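You operate a simulated robot arm through the tools that you are given. There is no shell and no other tool. Be economical: measure what you need, move in short steps, check, and stop when the job is done.

You run a simulated two-armed robot. Do the job below in one go: nothing can be reset, and whatever is moved stays where it is left.

JOB
On the washer top, fold the red-and-white checked tea towel in half, so that its two long edges meet.

It is judged by the outcome, as a careful person would: the job done as asked, and still so three seconds after it is handed in. It fails if anything else is knocked over, pushed out of place, dropped, spilled or broken. Flat cloth is picked up by pressing the open fingertips on it (5 to 10 N) and closing them slowly along it; thin cloth reads only 2 to 8 mm in the jaws.

ROBOT AND FRAMES
Two 7-joint arms with two-finger parallel grippers on one trunk, on a base that drives. Base frame: it is fixed to the floor where the robot stands at the start and does not move with it; the origin is under the middle of the robot, x ahead of it, y to its left, z up; the surface under the hand at the start is at about z = 875. Units: mm, rad, N and s.
The left shoulder is at the start at [70, 163, 1195], the right one opposite. With the tool pointing down near the work surface each hand reaches from about 400 to 880 mm from the robot's upright axis, wherever it stands, measured 20 degrees to its own side. Places, roughly: washer top [700, 0, 900]. Payload 3.43 kg a hand.
The TCP of each hand is the grasp point between the finger pads, 34 mm short of the fingertips. In the tool frame z runs along the fingers and y along their closing line. The gripper opens to 128 mm. The fingers are 24 mm wide and 12 mm thick; the gripper's body (48 by 130 mm) begins 96 mm behind the TCP.
Orientation is told as [roll, pitch, yaw] about the base's x, y, z axes, in that order, counted from this pose: with the fingers straight down and closing along the base's y, the tool's x points along the base's -x, its y along +y and its z along -z.

CONTROLS
- The arms move only by the tool jog_arm. It takes "left_commands", "right_commands" or both (then of equal length, played together; a hand with none holds still); each is a list of rows, each a list of 7 numbers: the gripper command, from -1 (shut) to 1 (fully open), values between in proportion, then the shift along the tool's x, y, z in mm, then the turn, a rotation vector about the tool's x, y, z in rad. In form: [[gripper, dx, dy, dz, wx, wy, wz], ...]. A call has 1 to 10 rows; each row is the pose to reach, as a shift and turn from the pose commanded when the call began, along the tool's axes at that moment. A row lasts 0.2 s, in which the tool goes at most 50 mm and 0.15 rad; a call with a longer step from one row to the next is refused whole, and so is a gripper value outside its range. Where a pose cannot be reached the arm comes as near as it can. A force on the tool above 40 N (or 10 N above the force at the start of the call, whichever is more), or a blocked arm, ends the call early, and 0.2 s more pass. Each finger travels about 153 mm/s and halts on what it meets, pressing with about 34 N; the grip force reading is that of the motor and also rises with nothing between the fingers. The clock runs only during rows and for 0.2 s after the last one: add rows that repeat a pose to give the fingers time. The reply holds the time, the measured pose of the TCP, the force on the tool along the base axes, the opening and the grip force, in the units named above and with some noise, with the torque about the TCP (base axes, N m) and any sound that the robot's microphone picked up, and new pictures: "show" is both (left out), scene, wrist or none (wrist: the cameras of the hands that moved).
- Cameras (640 x 400 px; columns grow to the right, rows downward): "scene" is now at [130.8, 8.7, 1408.8]; the picture's right is [0.11, -0.99, 0.00], its down [-0.72, -0.08, -0.69] and it looks along [0.69, 0.07, -0.72] (base axes); focal length 261 px, centre (320, 200). "left" rides on the left gripper at [76, 11, -160] in its tool frame; the picture's right is [-0.15, 0.99, 0.00], its down [-0.88, -0.13, -0.46] and it looks along [-0.45, -0.07, 0.89] (tool axes); focal length 234 px, centre (320, 200). "right" rides on the right gripper at [76, -11, -160] in its tool frame; the picture's right is [0.15, 0.99, 0.00], its down [-0.88, 0.13, -0.46] and it looks along [-0.45, 0.07, 0.89] (tool axes); focal length 234 px, centre (320, 200). There is no depth. A picture from a camera that has moved, and an enlarged one, comes with that camera's place and axes in the base frame and with its lens.
- move_column(by): slides the trunk up (or, below 0, down) by that many mm; the arms and the scene camera ride with it, the base frame stays. It gives what a move gives, with no picture.
- drive_base(legs): drives the robot by 1 to 6 legs, each [ahead, left, turn to the left] in mm, mm and rad, along the robot's own axes; the way and the turn of a leg run together, so that a leg with both is an arc; at most 1500 mm and 3.142 rad a leg. The arms and the cameras ride along, it lands a little off, and it stops where it bumps. It gives what a move gives, and a new picture of the scene camera.
- aim_head(pan, tilt): turns the head with the scene camera to pan (to the left, within 1.501 rad either way) and tilt (down, from -0.506 to 1.204), counted from straight ahead of the robot. It gives what a move gives, and a new picture of the scene camera.
- enlarge(camera, box): a new picture of the part [left, top, right, bottom] of that camera's present view, enlarged. It takes no simulated time.
- sign_off(): hands the job in; it is judged then, once.

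Work in short steps. Places have to be worked out from the pictures, the camera data and where the tool is seen: move nearer, look again, correct. Check each grasp and each placing, and mend what went wrong. You have 120 turns and 260 pictures in all, those below and enlarged ones among them. Open the grippers and draw the arms clear of the work before you hand the job in, unless the task says otherwise; then end with one line.

The tools are called after "Emit:" by a JSON object that holds its "fn" and its "kwargs". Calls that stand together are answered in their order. jog_arm: Moves the arms, as the interface text tells. Its arguments: {"type":"object","properties":{"left_commands":{"type":"array","items":{"type":"array","items":{"type":"number"}}},"right_commands":{"type":"array","items":{"type":"array","items":{"type":"number"}}},"show":{"type":"string","enum":["both","scene","wrist","none"]}},"required":[]} The other tools are called the same way: move_column (by) slides the trunk up or down; drive_base (legs) drives the base; aim_head (pan, tilt) turns the head that bears the scene camera; enlarge (camera, box) takes an enlarged picture of a part of a camera's view; sign_off () hands the job in.

At the start:

```text
time_s: 0.0
left_tool_pos: [675.9, 282.8, 1063.5]
left_tool_rot: [0.0, -0.002, 0.001]
left_force: [0.0, -0.8, -0.7]
left_torque: [0.0, 0.02, 0.0]
left_opening: 127.8
left_grasp_force: 0.1
right_tool_pos: [652.1, -310.9, 1025.3]
right_tool_rot: [-0.001, 0.001, 0.0]
right_force: [-0.2, 0.8, -0.2]
right_torque: [-0.01, -0.03, 0.01]
right_opening: 128.0
right_grasp_force: 0.1
trunk travel left (down, up): [-675.0, 265.0]
robot x, y, heading: [1.3, -0.2, 0.004]
head pan, tilt: [0.105, 0.806]
```

scene: 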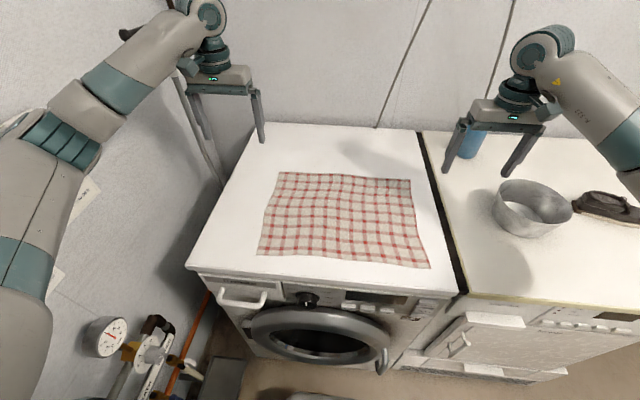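
right: 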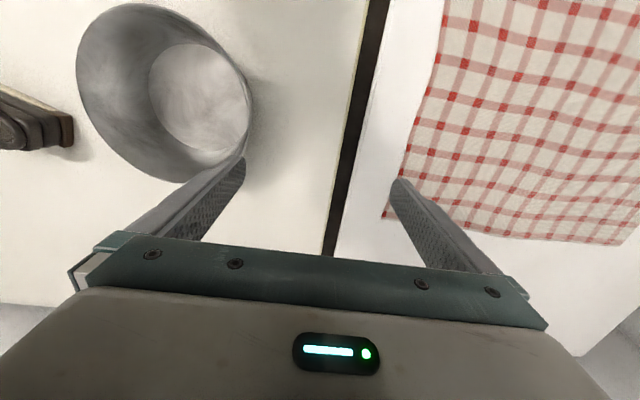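
left: 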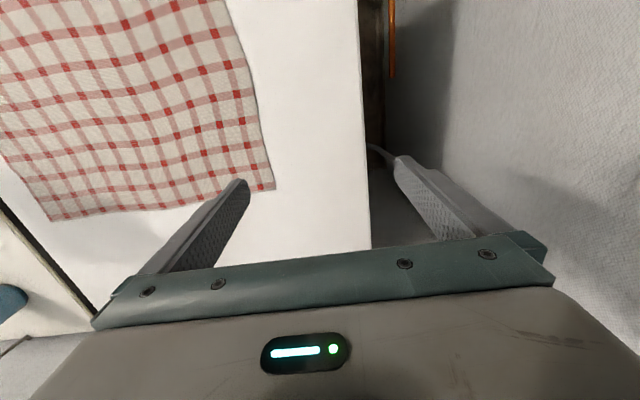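

The towel spans roughly x 450–755 and y −205 to 195, so its long edges run along y. I will take the far corners and carry them to the near edge. First I bring both hands above the far corners with the jaws part open.

Emit:
{"fn": "jog_arm", "kwargs": {"left_commands": [[0.2, -17, -28, 25, 0, 0, 0], [-0.2, -34, -56, 50, 0, 0, 0], [-0.5, -51, -84, 75, 0, 0, 0], [-0.5, -66, -112, 100, 0, 0, 0], [-0.5, -66, -112, 100, 0, 0, 0]], "right_commands": [[0.2, -25, 34, 16, 0, 0, 0], [-0.2, -50, 68, 32, 0, 0, 0], [-0.5, -75, 102, 48, 0, 0, 0], [-0.5, -95, 136, 62, 0, 0, 0], [-0.5, -95, 136, 62, 0, 0, 0]]}}

```text
time_s: 1.2
left_tool_pos: [742.0, 170.8, 964.9]
left_tool_rot: [-0.001, -0.004, 0.001]
left_force: [-0.9, 0.9, 0.5]
left_torque: [0.03, -0.01, -0.01]
left_opening: 31.9
left_grasp_force: 0.0
right_tool_pos: [746.1, -175.0, 963.4]
right_tool_rot: [0.0, -0.002, -0.001]
right_force: [-0.8, -0.4, -0.5]
right_torque: [0.04, 0.0, -0.02]
right_opening: 31.9
right_grasp_force: 0.0
trunk travel left (down, up): [-675.0, 265.0]
robot x, y, heading: [-1.0, 1.3, -0.002]
head pan, tilt: [0.105, 0.806]
camera scene: at [129.2, 8.4, 1409.0], right [0.11, -0.99, 0.0], down [-0.72, -0.08, -0.69], along [0.69, 0.07, -0.72], focal length 261 px, centre (320, 200)
camera right: at [669.9, -187.5, 1122.4], right [-0.15, 0.99, 0.0], down [0.88, 0.13, 0.46], along [0.45, 0.07, -0.89], focal length 234 px, centre (320, 200)
camera left: at [666.8, 182.2, 1124.8], right [0.15, 0.99, 0.0], down [0.88, -0.13, 0.46], along [0.45, -0.07, -0.89], focal length 234 px, centre (320, 200)
```

scene: 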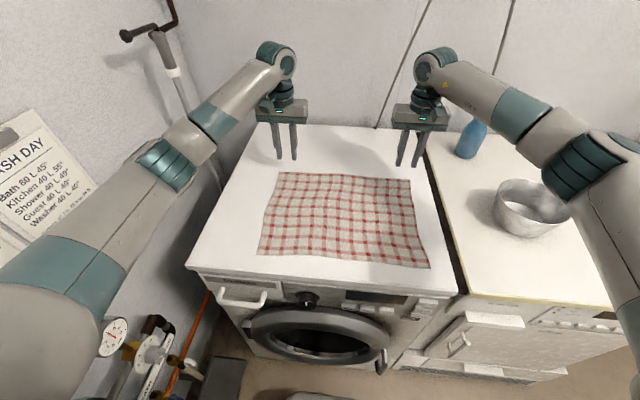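
right: 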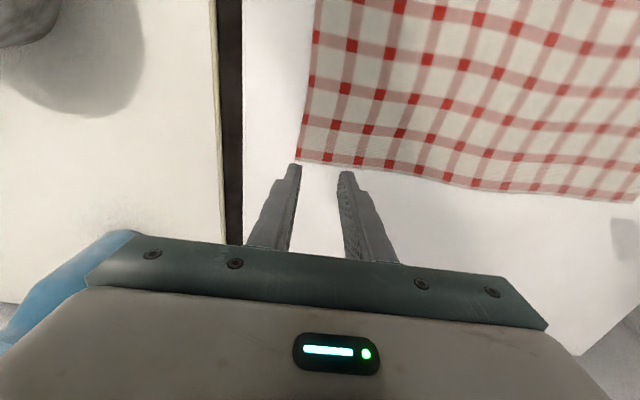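
left: 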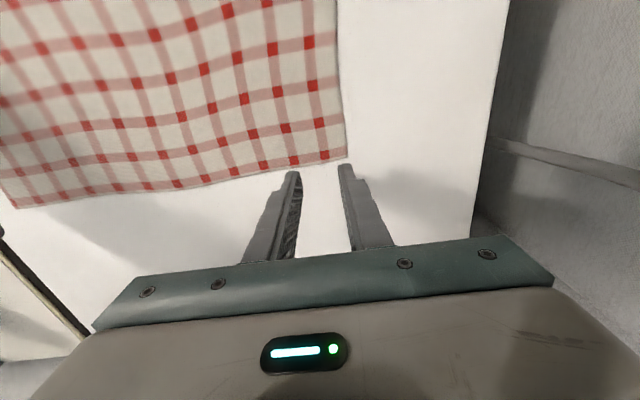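

The corners work out at about (749, 200) and (747, −201), with the surface near z 880. I nudge the right hand, then lower both to just above the cloth.

Emit:
{"fn": "jog_arm", "kwargs": {"left_commands": [[-0.5, 0, 0, 20, 0, 0, 0], [-0.5, 0, 0, 38, 0, 0, 0], [-0.5, 0, 0, 42, 0, 0, 0]], "right_commands": [[-0.5, 4, 4, 20, 0, 0, 0], [-0.5, 4, 4, 37, 0, 0, 0], [-0.5, 4, 4, 41, 0, 0, 0]], "show": "wrist"}}

```text
time_s: 2.0
left_tool_pos: [739.9, 170.7, 920.6]
left_tool_rot: [0.0, 0.0, 0.0]
left_force: [0.0, 0.0, -0.9]
left_torque: [-0.02, 0.02, -0.04]
left_opening: 32.0
left_grasp_force: 0.1
right_tool_pos: [741.6, -170.4, 920.7]
right_tool_rot: [0.0, 0.001, 0.001]
right_force: [0.2, 0.2, -0.2]
right_torque: [0.03, -0.01, -0.01]
right_opening: 31.9
right_grasp_force: 0.1
trunk travel left (down, up): [-675.0, 265.0]
robot x, y, heading: [-2.2, 3.8, -0.001]
head pan, tilt: [0.105, 0.806]
camera right: at [667.2, -183.2, 1080.9], right [-0.15, 0.99, 0.0], down [0.88, 0.13, 0.46], along [0.45, 0.07, -0.89], focal length 234 px, centre (320, 200)
camera left: at [667.4, 182.2, 1081.3], right [0.15, 0.99, 0.0], down [0.88, -0.13, 0.46], along [0.45, -0.07, -0.89], focal length 234 px, centre (320, 200)
```

right: 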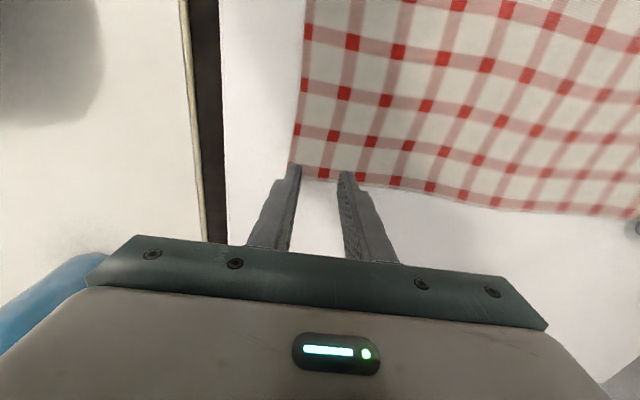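
left: 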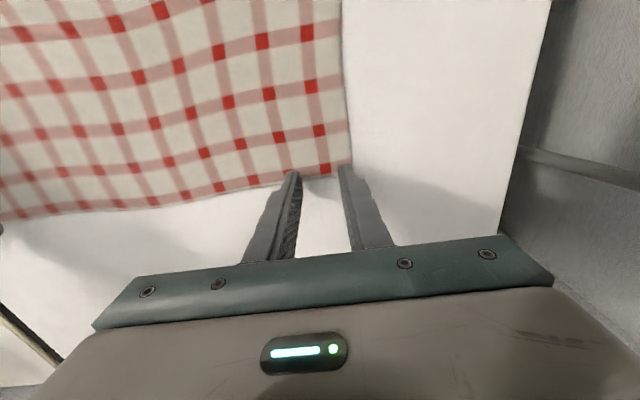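

The tips overlap the edge by about 20 mm and the outer fingers sit right at the side edges. I shift both slightly inward and press down slowly until force shows.

Emit:
{"fn": "jog_arm", "kwargs": {"left_commands": [[-0.5, -4, -3, 2, 0, 0, 0], [-0.5, -4, -3, 4, 0, 0, 0], [-0.5, -4, -3, 6, 0, 0, 0], [-0.5, -4, -3, 8, 0, 0, 0], [-0.5, -4, -3, 8, 0, 0, 0]], "right_commands": [[-0.5, -3, 3, 2, 0, 0, 0], [-0.5, -3, 3, 4, 0, 0, 0], [-0.5, -3, 3, 6, 0, 0, 0], [-0.5, -3, 3, 8, 0, 0, 0], [-0.5, -3, 3, 8, 0, 0, 0]], "show": "wrist"}}

```text
time_s: 3.2
left_tool_pos: [746.0, 169.3, 912.1]
left_tool_rot: [-0.001, -0.001, 0.0]
left_force: [-0.4, -0.4, 0.2]
left_torque: [0.0, -0.01, 0.02]
left_opening: 32.2
left_grasp_force: 0.0
right_tool_pos: [744.4, -167.1, 913.5]
right_tool_rot: [0.0, -0.001, 0.0]
right_force: [-0.3, 0.1, -0.3]
right_torque: [0.01, 0.0, 0.01]
right_opening: 31.8
right_grasp_force: 0.1
trunk travel left (down, up): [-675.0, 265.0]
robot x, y, heading: [1.6, 0.8, 0.001]
head pan, tilt: [0.105, 0.806]
camera right: at [669.6, -180.1, 1073.7], right [-0.15, 0.99, 0.0], down [0.88, 0.13, 0.46], along [0.45, 0.07, -0.89], focal length 234 px, centre (320, 200)
camera left: at [671.2, 179.5, 1073.2], right [0.15, 0.99, 0.0], down [0.88, -0.13, 0.46], along [0.45, -0.07, -0.89], focal length 234 px, centre (320, 200)
```

right: 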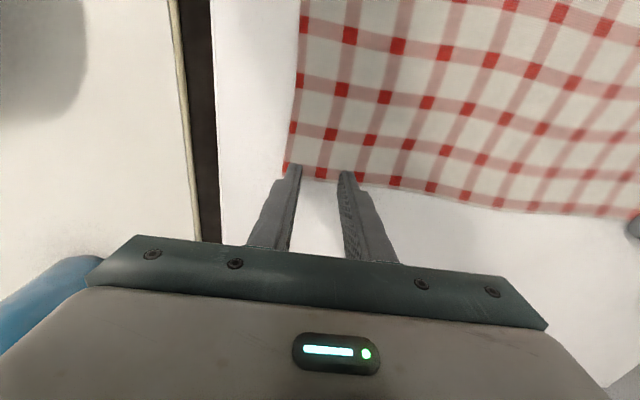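
left: 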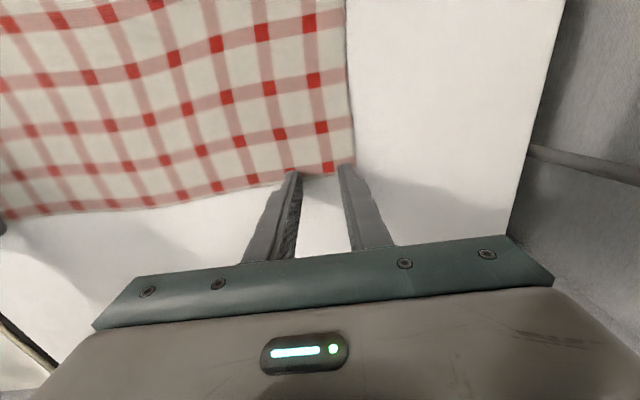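

Still no contact with the tips at about z 878. I keep lowering in small steps, with the left hand slightly back toward the cloth.

Emit:
{"fn": "jog_arm", "kwargs": {"left_commands": [[-0.5, 3, 0, 1.5, 0, 0, 0], [-0.5, 3, 0, 3, 0, 0, 0], [-0.5, 3, 0, 4, 0, 0, 0], [-0.5, 3, 0, 4, 0, 0, 0]], "right_commands": [[-0.5, 1, 0, 1.5, 0, 0, 0], [-0.5, 1, 0, 3, 0, 0, 0], [-0.5, 1, 0, 4, 0, 0, 0], [-0.5, 1, 0, 4, 0, 0, 0]], "show": "none"}}

```text
time_s: 4.2
left_tool_pos: [742.0, 168.5, 909.1]
left_tool_rot: [-0.001, -0.002, 0.002]
left_force: [2.8, -0.1, 13.1]
left_torque: [0.0, -0.03, -0.01]
left_opening: 32.2
left_grasp_force: 0.1
right_tool_pos: [743.9, -168.7, 912.2]
right_tool_rot: [-0.002, -0.003, 0.0]
right_force: [0.2, -0.1, -0.3]
right_torque: [-0.01, -0.03, -0.01]
right_opening: 31.8
right_grasp_force: 0.0
trunk travel left (down, up): [-675.0, 265.0]
robot x, y, heading: [-2.2, -2.1, 0.001]
head pan, tilt: [0.105, 0.806]
```

The left hand touched at 13 N, so I ease it up slightly. The right is still free, so I lower it a little more.

Emit:
{"fn": "jog_arm", "kwargs": {"left_commands": [[-0.5, 0, 0, -0.4, 0, 0, 0], [-0.5, 0, 0, -0.7, 0, 0, 0], [-0.5, 0, 0, -0.7, 0, 0, 0]], "right_commands": [[-0.5, 0, 0, 1, 0, 0, 0], [-0.5, 0, 0, 2, 0, 0, 0], [-0.5, 0, 0, 2, 0, 0, 0]], "show": "none"}}

```text
time_s: 5.0
left_tool_pos: [741.5, 167.8, 911.0]
left_tool_rot: [-0.001, -0.002, -0.002]
left_force: [2.1, 0.7, 8.1]
left_torque: [0.01, 0.03, -0.01]
left_opening: 31.8
left_grasp_force: 0.0
right_tool_pos: [743.0, -168.1, 910.9]
right_tool_rot: [0.0, -0.003, -0.001]
right_force: [-0.4, -2.0, 12.6]
right_torque: [-0.11, 0.08, -0.01]
right_opening: 31.9
right_grasp_force: 0.1
trunk travel left (down, up): [-675.0, 265.0]
robot x, y, heading: [0.9, -3.4, 0.001]
head pan, tilt: [0.105, 0.806]
```

Left is at 8 N and right at 12.6 N, so I ease the right up a touch. Then I close both jaws slowly along the cloth.

Emit:
{"fn": "jog_arm", "kwargs": {"left_commands": [[-0.5, 0, 0, 0, 0, 0, 0], [-0.56, 0, 0, 0, 0, 0, 0], [-0.62, 0, 0, 0, 0, 0, 0], [-0.68, 0, 0, 0, 0, 0, 0], [-0.74, 0, 0, 0, 0, 0, 0], [-0.8, 0, 0, 0, 0, 0, 0], [-0.86, 0, 0, 0, 0, 0, 0], [-0.93, 0, 0, 0, 0, 0, 0], [-1, 0, 0, 0, 0, 0, 0], [-1, 0, 0, 0, 0, 0, 0]], "right_commands": [[-0.5, 0, 0, -0.6, 0, 0, 0], [-0.56, 0, 0, -0.6, 0, 0, 0], [-0.62, 0, 0, -0.6, 0, 0, 0], [-0.68, 0, 0, -0.6, 0, 0, 0], [-0.74, 0, 0, -0.6, 0, 0, 0], [-0.8, 0, 0, -0.6, 0, 0, 0], [-0.86, 0, 0, -0.6, 0, 0, 0], [-0.93, 0, 0, -0.6, 0, 0, 0], [-1, 0, 0, -0.6, 0, 0, 0], [-1, 0, 0, -0.6, 0, 0, 0]]}}

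```text
time_s: 7.2
left_tool_pos: [740.7, 169.0, 910.7]
left_tool_rot: [-0.001, -0.003, 0.0]
left_force: [0.4, 0.0, 1.8]
left_torque: [-0.02, 0.0, 0.01]
left_opening: 0.1
left_grasp_force: 33.1
right_tool_pos: [742.1, -167.6, 910.2]
right_tool_rot: [0.001, -0.002, -0.001]
right_force: [-0.3, 1.9, 18.0]
right_torque: [0.01, 0.06, -0.01]
right_opening: 2.1
right_grasp_force: 34.4
trunk travel left (down, up): [-675.0, 265.0]
robot x, y, heading: [-3.3, -1.8, 0.004]
head pan, tilt: [0.105, 0.806]
camera scene: at [128.1, 9.3, 1409.1], right [0.11, -0.99, 0.0], down [-0.72, -0.08, -0.69], along [0.69, 0.07, -0.72], focal length 261 px, centre (320, 200)
camera right: at [667.1, -179.7, 1070.1], right [-0.15, 0.99, 0.0], down [0.88, 0.13, 0.46], along [0.45, 0.07, -0.89], focal length 234 px, centre (320, 200)
camera left: at [666.5, 179.6, 1071.3], right [0.15, 0.99, 0.0], down [0.88, -0.13, 0.46], along [0.45, -0.07, -0.89], focal length 234 px, centre (320, 200)
```

scene: 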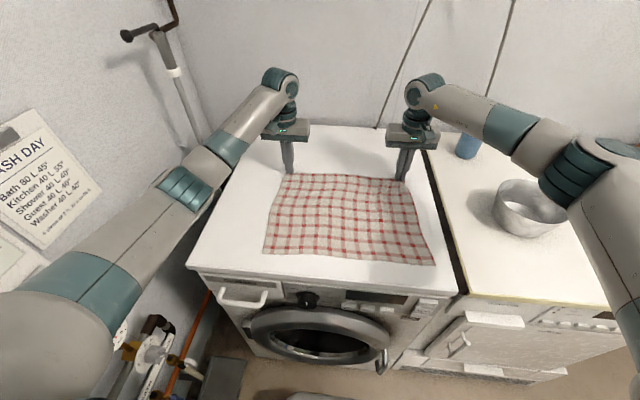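
right: 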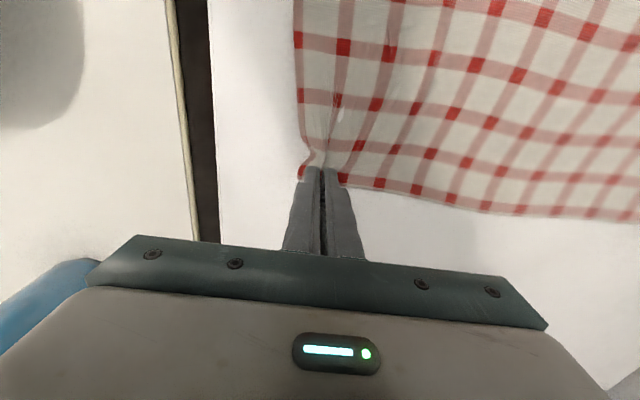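
left: 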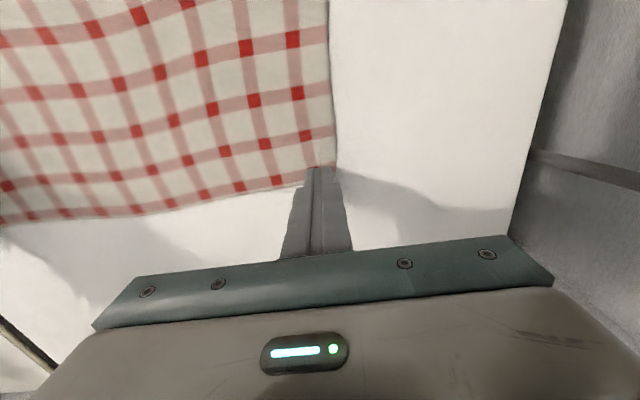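

The right jaw holds cloth (2.1 mm), but the left closed empty and the cloth slid about 13 mm to the right. I lift the left hand, reopen it and move it over the new corner.

Emit:
{"fn": "jog_arm", "kwargs": {"left_commands": [[-1, 0, 0, -8, 0, 0, 0], [-0.7, 3, -8, -10, 0, 0, 0], [-0.5, 3, -14, -10, 0, 0, 0], [-0.5, 3, -14, -6, 0, 0, 0], [-0.5, 3, -14, -3, 0, 0, 0], [-0.5, 3, -14, -3, 0, 0, 0]], "show": "wrist"}}

```text
time_s: 8.6
left_tool_pos: [738.3, 153.9, 914.1]
left_tool_rot: [0.0, -0.001, 0.0]
left_force: [-0.4, 0.3, 1.5]
left_torque: [-0.02, -0.03, 0.01]
left_opening: 32.2
left_grasp_force: 0.1
right_tool_pos: [744.2, -166.8, 910.2]
right_tool_rot: [-0.001, -0.001, 0.0]
right_force: [0.3, 0.3, 20.2]
right_torque: [0.0, 0.07, 0.0]
right_opening: 2.3
right_grasp_force: 34.1
trunk travel left (down, up): [-675.0, 265.0]
robot x, y, heading: [-1.5, -0.6, -0.004]
head pan, tilt: [0.105, 0.806]
camera left: at [663.4, 165.9, 1074.2], right [0.15, 0.99, 0.0], down [0.88, -0.13, 0.46], along [0.45, -0.07, -0.89], focal length 234 px, centre (320, 200)
```

left: 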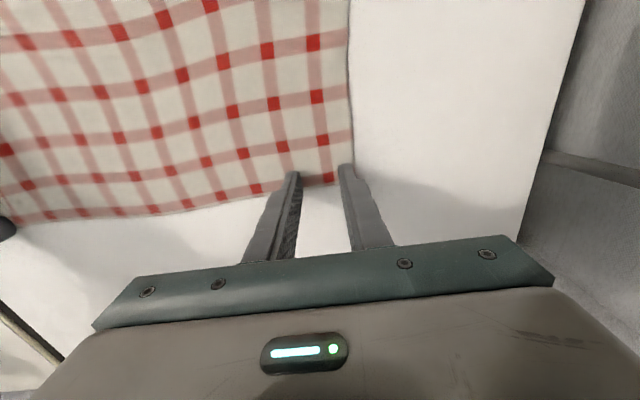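

The outer finger is still only just on the cloth. I shift the left hand another 8 mm inward and press.

Emit:
{"fn": "jog_arm", "kwargs": {"left_commands": [[-0.5, 0, -8, 0, 0, 0, 0], [-0.5, 0, -8, 1.5, 0, 0, 0], [-0.5, 0, -8, 2.6, 0, 0, 0], [-0.5, 0, -8, 2.6, 0, 0, 0]], "show": "wrist"}}

```text
time_s: 9.6
left_tool_pos: [737.2, 146.8, 911.3]
left_tool_rot: [-0.001, -0.003, 0.001]
left_force: [0.3, -0.4, 0.4]
left_torque: [-0.01, 0.01, -0.03]
left_opening: 32.2
left_grasp_force: 0.0
right_tool_pos: [742.4, -166.4, 911.4]
right_tool_rot: [-0.001, -0.001, 0.001]
right_force: [0.8, 0.0, 21.2]
right_torque: [0.0, 0.09, 0.0]
right_opening: 2.2
right_grasp_force: 33.9
trunk travel left (down, up): [-675.0, 265.0]
robot x, y, heading: [-0.3, 4.2, -0.003]
head pan, tilt: [0.105, 0.806]
camera left: at [663.1, 158.2, 1071.8], right [0.15, 0.99, 0.0], down [0.88, -0.13, 0.46], along [0.45, -0.07, -0.89], focal length 234 px, centre (320, 200)
```

left: 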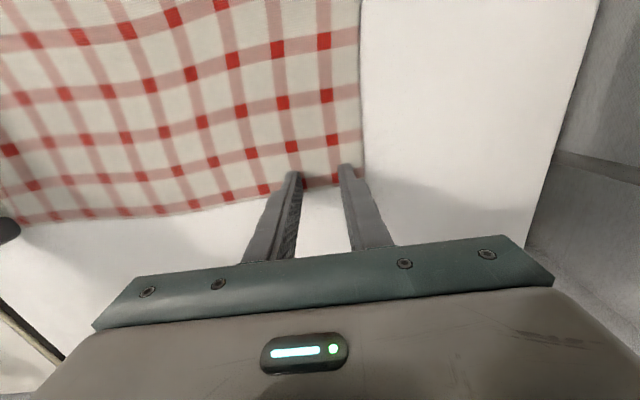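

Well placed now, but no load yet. I press about 1.5 mm further.

Emit:
{"fn": "jog_arm", "kwargs": {"left_commands": [[-0.5, 0, 0, 0.8, 0, 0, 0], [-0.5, 0, 0, 1.5, 0, 0, 0], [-0.5, 0, 0, 1.5, 0, 0, 0]], "show": "none"}}

```text
time_s: 10.4
left_tool_pos: [738.3, 145.7, 912.0]
left_tool_rot: [0.0, -0.004, -0.001]
left_force: [0.8, 0.0, 6.2]
left_torque: [0.04, 0.0, 0.01]
left_opening: 31.9
left_grasp_force: 0.1
right_tool_pos: [742.4, -167.9, 910.5]
right_tool_rot: [0.0, 0.0, 0.0]
right_force: [2.2, 0.6, 18.4]
right_torque: [0.02, 0.02, 0.01]
right_opening: 2.0
right_grasp_force: 33.7
trunk travel left (down, up): [-675.0, 265.0]
robot x, y, heading: [-1.8, 0.7, -0.001]
head pan, tilt: [0.105, 0.806]
```

6 N now. I close slowly, pressing a hair more as I go.

Emit:
{"fn": "jog_arm", "kwargs": {"left_commands": [[-0.5, 0, 0, 0.4, 0, 0, 0], [-0.56, 0, 0, 0.4, 0, 0, 0], [-0.62, 0, 0, 0.5, 0, 0, 0], [-0.68, 0, 0, 0.5, 0, 0, 0], [-0.74, 0, 0, 0.6, 0, 0, 0], [-0.8, 0, 0, 0.6, 0, 0, 0], [-0.86, 0, 0, 0.7, 0, 0, 0], [-0.93, 0, 0, 0.7, 0, 0, 0], [-1, 0, 0, 0.7, 0, 0, 0], [-1, 0, 0, 0.7, 0, 0, 0]], "show": "wrist"}}

```text
time_s: 12.6
left_tool_pos: [737.6, 144.5, 909.7]
left_tool_rot: [0.002, -0.004, -0.001]
left_force: [1.4, -6.0, 23.6]
left_torque: [-0.05, -0.03, -0.03]
left_opening: 2.2
left_grasp_force: 33.7
right_tool_pos: [741.6, -167.6, 911.5]
right_tool_rot: [0.0, -0.002, 0.001]
right_force: [2.5, 5.5, 8.9]
right_torque: [0.19, -0.03, 0.0]
right_opening: 2.2
right_grasp_force: 33.8
trunk travel left (down, up): [-675.0, 265.0]
robot x, y, heading: [1.1, -0.6, 0.003]
head pan, tilt: [0.105, 0.806]
camera left: at [662.4, 156.4, 1070.8], right [0.15, 0.99, 0.0], down [0.88, -0.13, 0.46], along [0.45, -0.07, -0.89], focal length 234 px, centre (320, 200)
```

left: 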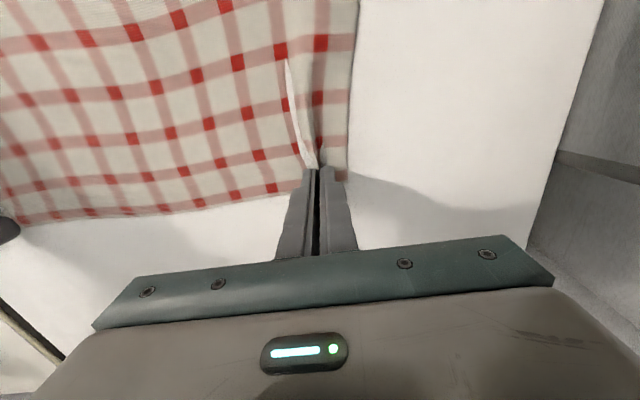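

Both jaws now read 2.2 mm of cloth. I lift 60 mm while moving slightly back, and check that both hold.

Emit:
{"fn": "jog_arm", "kwargs": {"left_commands": [[-1, 1, 0, -15, 0, 0, 0], [-1, 4, 0, -30, 0, 0, 0], [-1, 8, 0, -45, 0, 0, 0], [-1, 13, 0, -60, 0, 0, 0], [-1, 13, 0, -60, 0, 0, 0]], "right_commands": [[-1, 1, 0, -15, 0, 0, 0], [-1, 4, 0, -30, 0, 0, 0], [-1, 8, 0, -45, 0, 0, 0], [-1, 13, 0, -60, 0, 0, 0], [-1, 13, 0, -60, 0, 0, 0]]}}

```text
time_s: 13.8
left_tool_pos: [726.7, 145.9, 966.0]
left_tool_rot: [-0.001, -0.001, -0.001]
left_force: [-0.7, -8.0, -0.5]
left_torque: [-0.23, 0.02, 0.01]
left_opening: 2.1
left_grasp_force: 34.5
right_tool_pos: [731.9, -167.9, 967.8]
right_tool_rot: [-0.002, -0.002, 0.0]
right_force: [0.1, 7.9, -0.4]
right_torque: [0.28, 0.0, 0.01]
right_opening: 2.0
right_grasp_force: 33.6
trunk travel left (down, up): [-675.0, 265.0]
robot x, y, heading: [-1.7, 0.1, -0.0]
head pan, tilt: [0.105, 0.806]
camera scene: at [131.3, 8.6, 1408.8], right [0.11, -0.99, 0.0], down [-0.72, -0.08, -0.69], along [0.69, 0.07, -0.72], focal length 261 px, centre (320, 200)
camera right: at [656.3, -180.8, 1128.3], right [-0.15, 0.99, 0.0], down [0.88, 0.13, 0.46], along [0.45, 0.07, -0.89], focal length 234 px, centre (320, 200)
camera left: at [652.9, 157.4, 1127.5], right [0.15, 0.99, 0.0], down [0.88, -0.13, 0.46], along [0.45, -0.07, -0.89], focal length 234 px, centre (320, 200)
```

scene: 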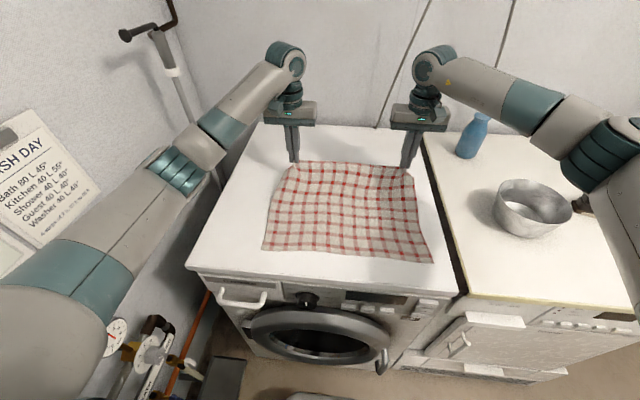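
right: 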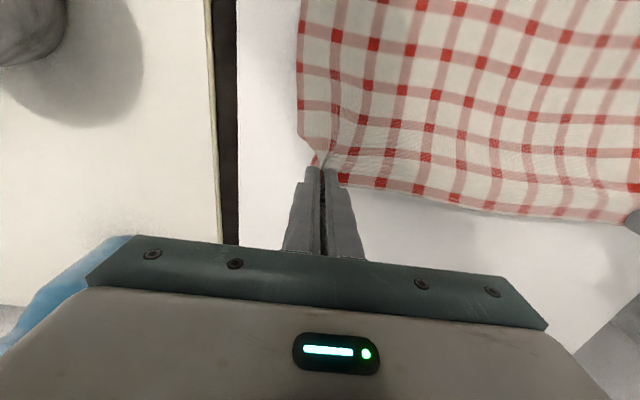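
left: 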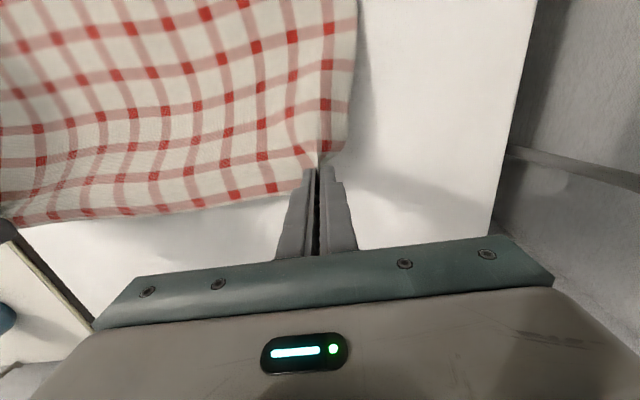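

Both jaws hold, with about 8 N of sideways tension. I carry the edge up and back in an arc to above the fold line, tilting the fingers forward and relaxing the tension slightly.

Emit:
{"fn": "jog_arm", "kwargs": {"left_commands": [[-1, 17, -1, -17, 0, -0.07, 0], [-1, 35, -2, -34, 0, -0.15, 0], [-1, 56, -3, -47, 0, -0.22, 0], [-1, 76, -4, -59, 0, -0.3, 0], [-1, 94, -5, -63, 0, -0.38, 0], [-1, 111, -6, -65, 0, -0.45, 0], [-1, 128, -7, -66, 0, -0.5, 0], [-1, 146, -8, -66, 0, -0.55, 0], [-1, 146, -8, -66, 0, -0.55, 0]], "right_commands": [[-1, 17, 1, -17, 0, -0.07, 0], [-1, 35, 1, -34, 0, -0.15, 0], [-1, 56, 0, -47, 0, -0.22, 0], [-1, 76, 0, -59, 0, -0.3, 0], [-1, 94, -1, -63, 0, -0.38, 0], [-1, 111, -2, -65, 0, -0.45, 0], [-1, 128, -3, -66, 0, -0.5, 0], [-1, 146, -4, -66, 0, -0.55, 0], [-1, 146, -4, -66, 0, -0.55, 0]]}}

```text
time_s: 15.8
left_tool_pos: [581.3, 138.9, 1033.0]
left_tool_rot: [0.0, -0.55, 0.001]
left_force: [0.2, -5.1, -0.7]
left_torque: [-0.12, 0.02, -0.07]
left_opening: 2.1
left_grasp_force: 34.2
right_tool_pos: [585.4, -173.7, 1034.5]
right_tool_rot: [-0.001, -0.549, -0.001]
right_force: [-0.3, 4.5, 0.6]
right_torque: [0.16, -0.01, 0.1]
right_opening: 2.4
right_grasp_force: 34.6
trunk travel left (down, up): [-675.0, 265.0]
robot x, y, heading: [3.3, -2.6, 0.001]
head pan, tilt: [0.105, 0.806]
camera scene: at [131.5, 8.8, 1408.8], right [0.11, -0.99, 0.0], down [-0.72, -0.08, -0.69], along [0.69, 0.07, -0.72], focal length 261 px, centre (320, 200)
camera right: at [437.9, -185.7, 1130.2], right [-0.12, 0.99, -0.08], down [0.51, 0.13, 0.85], along [0.85, 0.07, -0.52], focal length 234 px, centre (320, 200)
camera left: at [434.5, 149.3, 1130.8], right [0.12, 0.99, 0.08], down [0.51, -0.13, 0.85], along [0.85, -0.07, -0.52], focal length 234 px, centre (320, 200)
```

scene: 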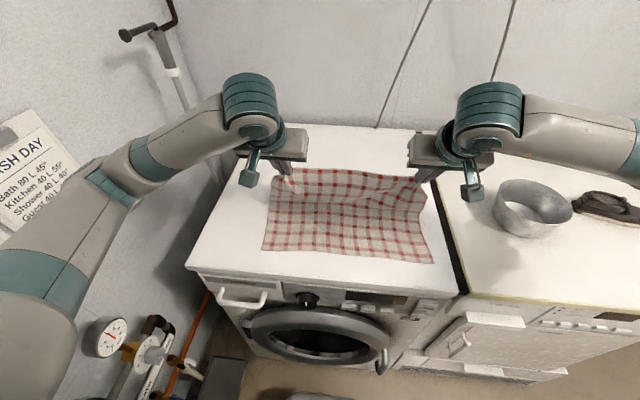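
right: 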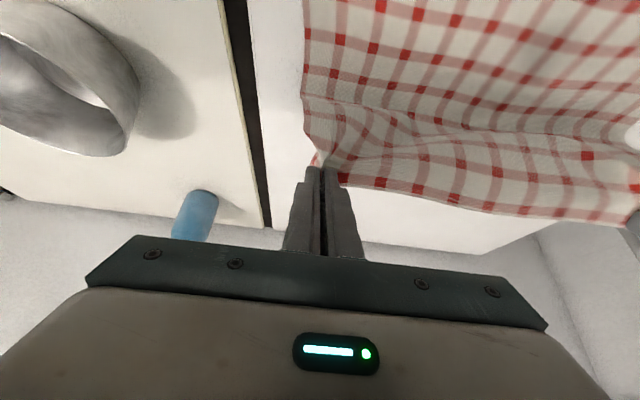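
left: 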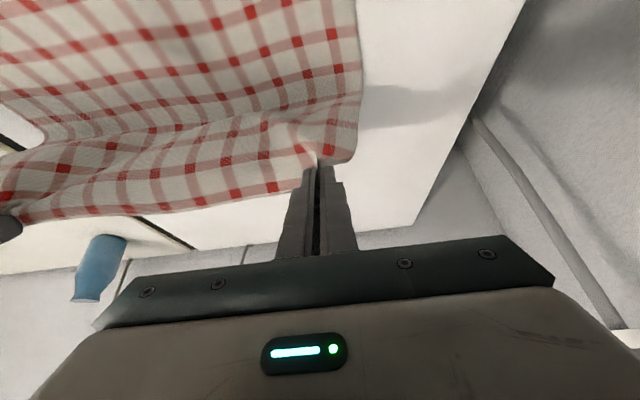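

The fold is forming well and the near edge hasn't moved. I continue the arc toward the near edge and stop about 40 mm above the surface.

Emit:
{"fn": "jog_arm", "kwargs": {"left_commands": [[-1, 18, 0, -6, 0, -0.05, 0], [-1, 37, -1, -11, 0, -0.1, 0], [-1, 59, -1, -12, 0, -0.17, 0], [-1, 82, -2, -11, 0, -0.23, 0], [-1, 104, -2, -5, 0, -0.29, 0], [-1, 126, -3, 3, 0, -0.35, 0], [-1, 144, -3, 12, 0, -0.4, 0], [-1, 160, -4, 21, 0, -0.45, 0], [-1, 160, -4, 21, 0, -0.45, 0]], "right_commands": [[-1, 18, -1, -6, 0, -0.05, 0], [-1, 37, -2, -11, 0, -0.1, 0], [-1, 59, -3, -12, 0, -0.17, 0], [-1, 82, -4, -11, 0, -0.23, 0], [-1, 104, -5, -5, 0, -0.29, 0], [-1, 126, -6, 3, 0, -0.35, 0], [-1, 144, -7, 12, 0, -0.4, 0], [-1, 160, -8, 21, 0, -0.45, 0], [-1, 160, -8, 21, 0, -0.45, 0]]}}

```text
time_s: 17.8
left_tool_pos: [496.6, 104.5, 905.3]
left_tool_rot: [0.0, -1.007, -0.002]
left_force: [-0.8, -1.2, 12.2]
left_torque: [0.03, -0.29, 0.01]
left_opening: 2.2
left_grasp_force: 34.0
left hand out of reach, approached as far as the arm can: row 4, 5, 6, 7, 8, 9
right_tool_pos: [512.5, -140.8, 907.0]
right_tool_rot: [0.007, -1.009, -0.009]
right_force: [-1.2, 9.3, 24.2]
right_torque: [0.46, -0.54, 0.28]
right_opening: 2.2
right_grasp_force: 33.6
right hand out of reach, approached as far as the arm can: row 3, 4, 5, 6, 7, 8, 9
trunk travel left (down, up): [-675.0, 265.0]
robot x, y, heading: [-2.5, -2.8, 0.004]
head pan, tilt: [0.105, 0.806]
camera scene: at [127.1, 5.1, 1410.0], right [0.1, -0.99, 0.0], down [-0.72, -0.07, -0.69], along [0.69, 0.07, -0.72], focal length 261 px, centre (320, 200)
camera right: at [338.2, -153.0, 927.8], right [-0.08, 0.99, -0.12], down [0.08, 0.13, 0.99], along [0.99, 0.06, -0.09], focal length 234 px, centre (320, 200)
camera left: at [322.9, 115.9, 929.0], right [0.08, 0.99, 0.12], down [0.09, -0.13, 0.99], along [0.99, -0.07, -0.1], focal length 234 px, centre (320, 200)
```

scene: 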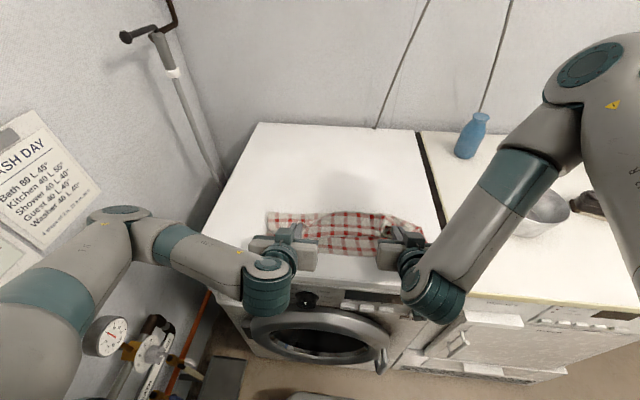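
right: 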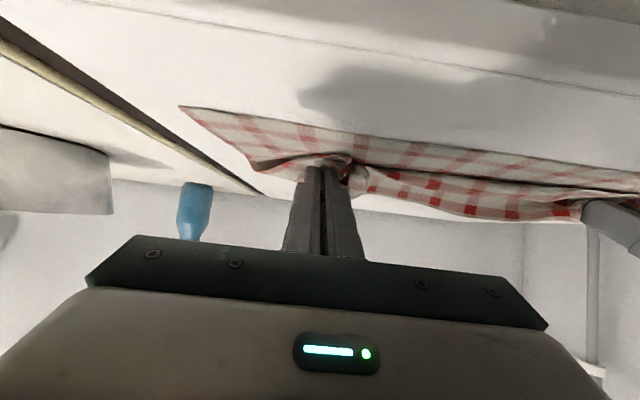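
left: 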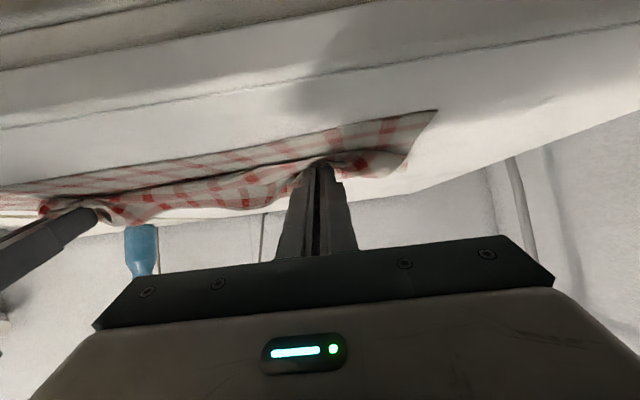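

Both hands ran out of reach, since they were too close to the robot for this tilt, and they landed short and pinched inward. The cloth is still held, so I lift a little first to see how the arms respond.

Emit:
{"fn": "jog_arm", "kwargs": {"left_commands": [[-1, -17, 0, -11, 0, 0.05, 0], [-1, -34, 0, -21, 0, 0.1, 0], [-1, -34, 0, -21, 0, 0.1, 0]], "right_commands": [[-1, -17, 0, -11, 0, 0.05, 0], [-1, -34, 0, -21, 0, 0.1, 0], [-1, -34, 0, -21, 0, 0.1, 0]], "show": "scene"}}

```text
time_s: 18.6
left_tool_pos: [512.0, 101.2, 936.3]
left_tool_rot: [-0.001, -0.898, 0.0]
left_force: [-0.6, 0.5, -0.6]
left_torque: [0.06, 0.02, -0.02]
left_opening: 2.2
left_grasp_force: 33.9
left hand out of reach, approached as far as the arm can: row 1, 2, 3
right_tool_pos: [528.0, -134.2, 937.6]
right_tool_rot: [-0.002, -0.898, 0.001]
right_force: [-0.2, -0.4, 0.4]
right_torque: [0.02, 0.0, 0.01]
right_opening: 2.3
right_grasp_force: 33.9
right hand out of reach, approached as far as the arm can: row 1, 2, 3
trunk travel left (down, up): [-675.0, 265.0]
robot x, y, heading: [-0.9, 1.7, 0.0]
head pan, tilt: [0.105, 0.806]
camera scene: at [131.6, 9.4, 1408.6], right [0.11, -0.99, 0.0], down [-0.72, -0.08, -0.69], along [0.69, 0.07, -0.72], focal length 261 px, centre (320, 200)
```

scene: 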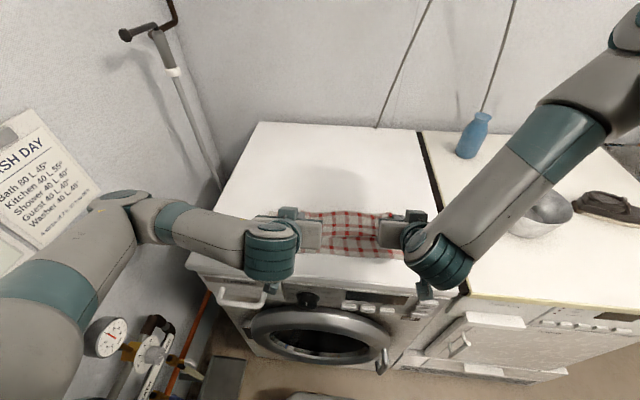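

The lift works. I raise the hands up, out and forward, back to a reachable pose with less tilt, before backing the base up for room.

Emit:
{"fn": "jog_arm", "kwargs": {"left_commands": [[-1, -22, 10, -5, 0, 0.08, 0], [-1, -44, 20, -10, 0, 0.15, 0], [-1, -66, 30, -14, 0, 0.22, 0], [-1, -87, 40, -18, 0, 0.3, 0], [-1, -87, 40, -18, 0, 0.3, 0]], "right_commands": [[-1, -22, -9, -5, 0, 0.08, 0], [-1, -44, -18, -10, 0, 0.15, 0], [-1, -66, -27, -14, 0, 0.22, 0], [-1, -87, -36, -18, 0, 0.3, 0], [-1, -87, -36, -18, 0, 0.3, 0]]}}

```text
time_s: 19.8
left_tool_pos: [551.6, 141.2, 1018.8]
left_tool_rot: [-0.002, -0.6, 0.001]
left_force: [-0.3, -5.7, 0.2]
left_torque: [-0.19, -0.01, -0.13]
left_opening: 2.1
left_grasp_force: 34.2
right_tool_pos: [568.3, -170.6, 1019.4]
right_tool_rot: [0.0, -0.599, 0.003]
right_force: [-0.2, 5.9, 0.0]
right_torque: [0.17, 0.03, 0.09]
right_opening: 2.2
right_grasp_force: 33.9
trunk travel left (down, up): [-675.0, 265.0]
robot x, y, heading: [-0.6, 3.8, 0.001]
head pan, tilt: [0.105, 0.806]
camera scene: at [131.0, 9.4, 1408.8], right [0.11, -0.99, 0.0], down [-0.72, -0.08, -0.69], along [0.69, 0.07, -0.72], focal length 261 px, centre (320, 200)
camera right: at [416.6, -183.6, 1108.1], right [-0.12, 0.99, -0.08], down [0.47, 0.13, 0.87], along [0.87, 0.07, -0.48], focal length 234 px, centre (320, 200)
camera left: at [399.6, 152.6, 1108.3], right [0.12, 0.99, 0.08], down [0.47, -0.13, 0.87], along [0.87, -0.07, -0.48], focal length 234 px, centre (320, 200)
```

scene: 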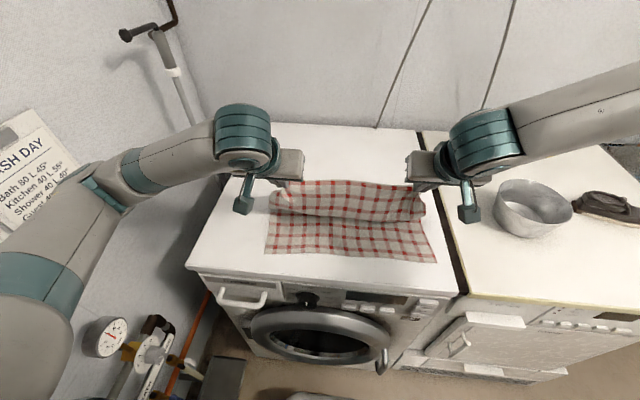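
right: 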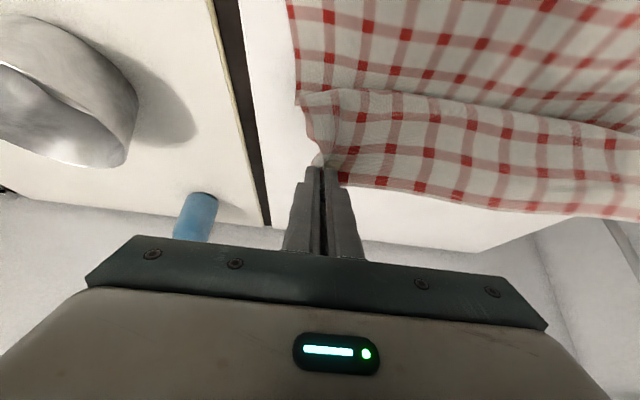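
left: 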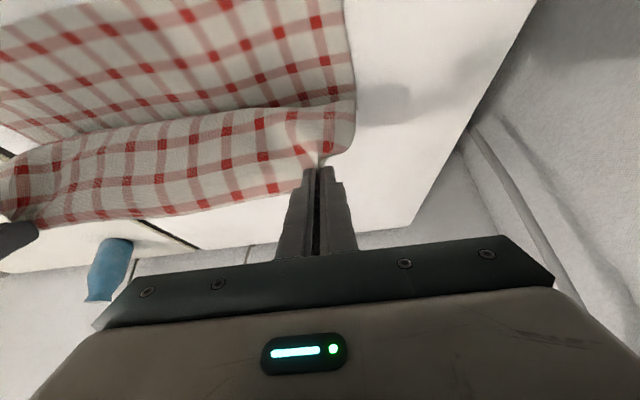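

Everything is recovered and the bowl hasn't moved. Before backing up, I bring the hands low and forward so the drive itself carries the edge along the arc with slack.

Emit:
{"fn": "jog_arm", "kwargs": {"left_commands": [[-1, -8, 0, 19, 0, 0, 0], [-1, -17, 0, 38, 0, 0, 0], [-1, -25, 0, 57, 0, 0, 0], [-1, -33, 0, 75, 0, 0, 0], [-1, -33, 0, 75, 0, 0, 0]], "right_commands": [[-1, -6, 0, 17, 0, 0, 0], [-1, -12, 0, 35, 0, 0, 0], [-1, -19, 0, 52, 0, 0, 0], [-1, -25, 0, 69, 0, 0, 0], [-1, -25, 0, 69, 0, 0, 0]], "show": "scene"}}

Emit:
{"fn": "drive_base", "kwargs": {"legs": [[-150, 0, 0]]}}

```text
time_s: 21.0
left_tool_pos: [621.7, 140.8, 976.7]
left_tool_rot: [0.001, -0.6, 0.001]
left_force: [0.7, -6.1, 0.6]
left_torque: [-0.12, -0.04, -0.09]
left_opening: 2.1
left_grasp_force: 33.5
right_tool_pos: [628.0, -170.8, 974.9]
right_tool_rot: [-0.001, -0.601, -0.001]
right_force: [0.0, 5.6, 0.6]
right_torque: [0.16, 0.0, 0.12]
right_opening: 2.3
right_grasp_force: 34.3
trunk travel left (down, up): [-675.0, 265.0]
robot x, y, heading: [2.7, -1.6, 0.001]
head pan, tilt: [0.105, 0.806]
camera scene: at [129.7, 8.9, 1409.0], right [0.11, -0.99, 0.0], down [-0.72, -0.08, -0.69], along [0.69, 0.07, -0.72], focal length 261 px, centre (320, 200)
```

scene: 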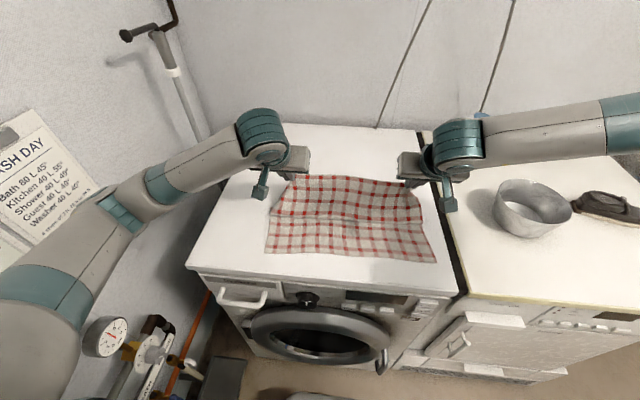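

```text
time_s: 22.2
left_tool_pos: [547.9, 124.7, 979.5]
left_tool_rot: [-0.002, -0.604, -0.019]
left_force: [0.5, -3.9, 1.0]
left_torque: [-0.09, -0.03, -0.07]
left_opening: 2.0
left_grasp_force: 34.2
right_tool_pos: [548.6, -185.2, 979.0]
right_tool_rot: [0.003, -0.607, -0.016]
right_force: [-0.7, 3.6, -0.2]
right_torque: [0.11, 0.0, 0.09]
right_opening: 2.1
right_grasp_force: 34.5
trunk travel left (down, up): [-675.0, 265.0]
robot x, y, heading: [-72.1, -7.0, -0.018]
head pan, tilt: [0.105, 0.806]
stopped in leg 1: the robot was blocked; the commanded pose is now the measured one
camera scene: at [53.4, 1.0, 1409.5], right [0.09, -1.0, 0.0], down [-0.72, -0.06, -0.69], along [0.69, 0.06, -0.72], focal length 261 px, centre (320, 200)
```

scene: 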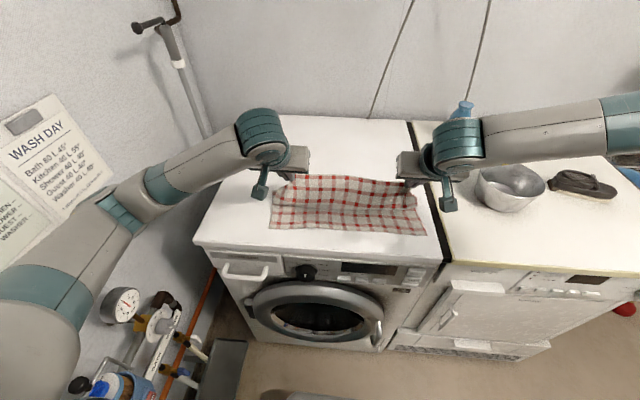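

The base stopped 72 mm back, blocked behind, which gives some room, so I won't push further. I carry the edge on over the near edge with moderate tilt and stop above it.

Emit:
{"fn": "jog_arm", "kwargs": {"left_commands": [[-1, 12, 0, -15, 0, -0.02, 0], [-1, 24, 0, -31, 0, -0.05, 0], [-1, 42, 0, -33, 0, -0.08, 0], [-1, 59, 0, -35, 0, -0.1, 0], [-1, 74, 0, -27, 0, -0.11, 0], [-1, 89, 0, -19, 0, -0.12, 0], [-1, 89, 0, -19, 0, -0.12, 0]], "right_commands": [[-1, 10, 0, -14, 0, -0.02, 0], [-1, 20, 0, -28, 0, -0.05, 0], [-1, 37, 0, -30, 0, -0.08, 0], [-1, 53, 0, -31, 0, -0.1, 0], [-1, 68, 0, -23, 0, -0.11, 0], [-1, 82, 0, -14, 0, -0.12, 0], [-1, 82, 0, -14, 0, -0.12, 0]]}}

```text
time_s: 23.8
left_tool_pos: [467.8, 126.8, 942.8]
left_tool_rot: [0.0, -0.721, -0.018]
left_force: [0.4, -5.1, -0.1]
left_torque: [-0.07, -0.04, -0.08]
left_opening: 2.1
left_grasp_force: 34.0
right_tool_pos: [479.5, -185.0, 940.2]
right_tool_rot: [0.003, -0.723, -0.016]
right_force: [-0.7, 4.8, -0.3]
right_torque: [0.13, -0.01, 0.12]
right_opening: 2.0
right_grasp_force: 34.1
trunk travel left (down, up): [-675.0, 265.0]
robot x, y, heading: [-71.7, -3.1, -0.025]
head pan, tilt: [0.105, 0.806]
camera scene: at [59.0, 0.7, 1408.9], right [0.09, -1.0, 0.0], down [-0.72, -0.06, -0.69], along [0.69, 0.06, -0.72], focal length 261 px, centre (320, 200)
camera right: at [316.8, -194.7, 1010.0], right [-0.1, 0.99, -0.1], down [0.36, 0.12, 0.92], along [0.93, 0.05, -0.37], focal length 234 px, centre (320, 200)
camera left: at [306.1, 140.6, 1013.3], right [0.13, 0.99, 0.1], down [0.36, -0.14, 0.92], along [0.92, -0.08, -0.37], focal length 234 px, centre (320, 200)
```

scene: 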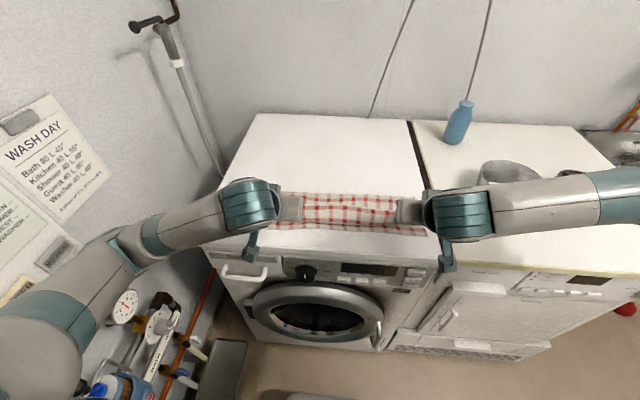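
right: 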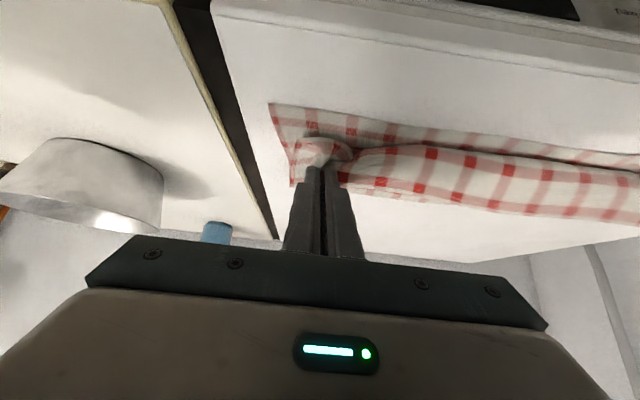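
left: 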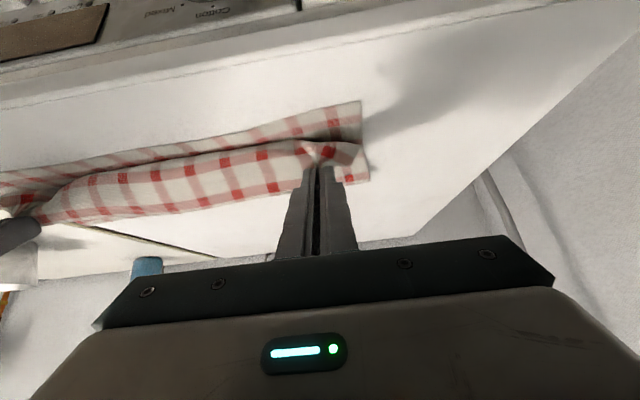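

The near corners measure (451, 168) and (463, −233). The wrists are close to their inner reach limit, so I raise the trunk in steps and bring the hands back down, which gives the arms more room.

Emit:
{"fn": "move_column", "kwargs": {"by": 40}}

Emit:
{"fn": "jog_arm", "kwargs": {"left_commands": [[-1, 13, -2, 15, 0, 0, 0], [-1, 26, -4, 30, 0, 0, 0], [-1, 40, -5, 45, 0, 0, 0], [-1, 40, -5, 45, 0, 0, 0]], "right_commands": [[-1, 13, -2, 15, 0, 0, 0], [-1, 26, -4, 30, 0, 0, 0], [-1, 40, -5, 45, 0, 0, 0], [-1, 40, -5, 45, 0, 0, 0]], "show": "none"}}

Emit:
{"fn": "move_column", "kwargs": {"by": 50}}

```text
time_s: 24.6
left_tool_pos: [467.8, 126.5, 983.0]
left_tool_rot: [0.0, -0.718, -0.017]
left_force: [0.9, -4.5, -0.3]
left_torque: [-0.13, 0.01, -0.07]
left_opening: 2.6
left_grasp_force: 34.2
right_tool_pos: [479.5, -184.9, 981.8]
right_tool_rot: [-0.001, -0.721, -0.015]
right_force: [-0.9, 4.6, -0.4]
right_torque: [0.13, -0.01, 0.11]
right_opening: 2.2
right_grasp_force: 34.7
trunk travel left (down, up): [-715.0, 225.0]
robot x, y, heading: [-73.8, -4.6, -0.017]
head pan, tilt: [0.105, 0.806]
```

```text
time_s: 25.6
left_tool_pos: [465.0, 120.5, 921.7]
left_tool_rot: [0.001, -0.721, -0.018]
left_force: [0.9, -4.2, 0.0]
left_torque: [-0.09, -0.01, -0.07]
left_opening: 2.0
left_grasp_force: 34.1
right_tool_pos: [477.5, -189.8, 919.8]
right_tool_rot: [0.002, -0.723, -0.015]
right_force: [-0.4, 3.9, -0.4]
right_torque: [0.15, 0.04, 0.16]
right_opening: 2.3
right_grasp_force: 34.1
trunk travel left (down, up): [-715.0, 225.0]
robot x, y, heading: [-70.9, -5.3, -0.021]
head pan, tilt: [0.105, 0.806]
```

```text
time_s: 26.5
left_tool_pos: [466.3, 121.0, 971.2]
left_tool_rot: [-0.001, -0.72, -0.018]
left_force: [0.4, -4.6, -0.5]
left_torque: [-0.1, -0.02, -0.08]
left_opening: 2.2
left_grasp_force: 34.5
right_tool_pos: [476.6, -190.2, 970.2]
right_tool_rot: [0.002, -0.721, -0.016]
right_force: [-1.0, 4.7, 0.2]
right_torque: [0.13, 0.03, 0.13]
right_opening: 2.3
right_grasp_force: 34.2
trunk travel left (down, up): [-765.0, 175.0]
robot x, y, heading: [-73.6, -5.8, -0.019]
head pan, tilt: [0.105, 0.806]
```

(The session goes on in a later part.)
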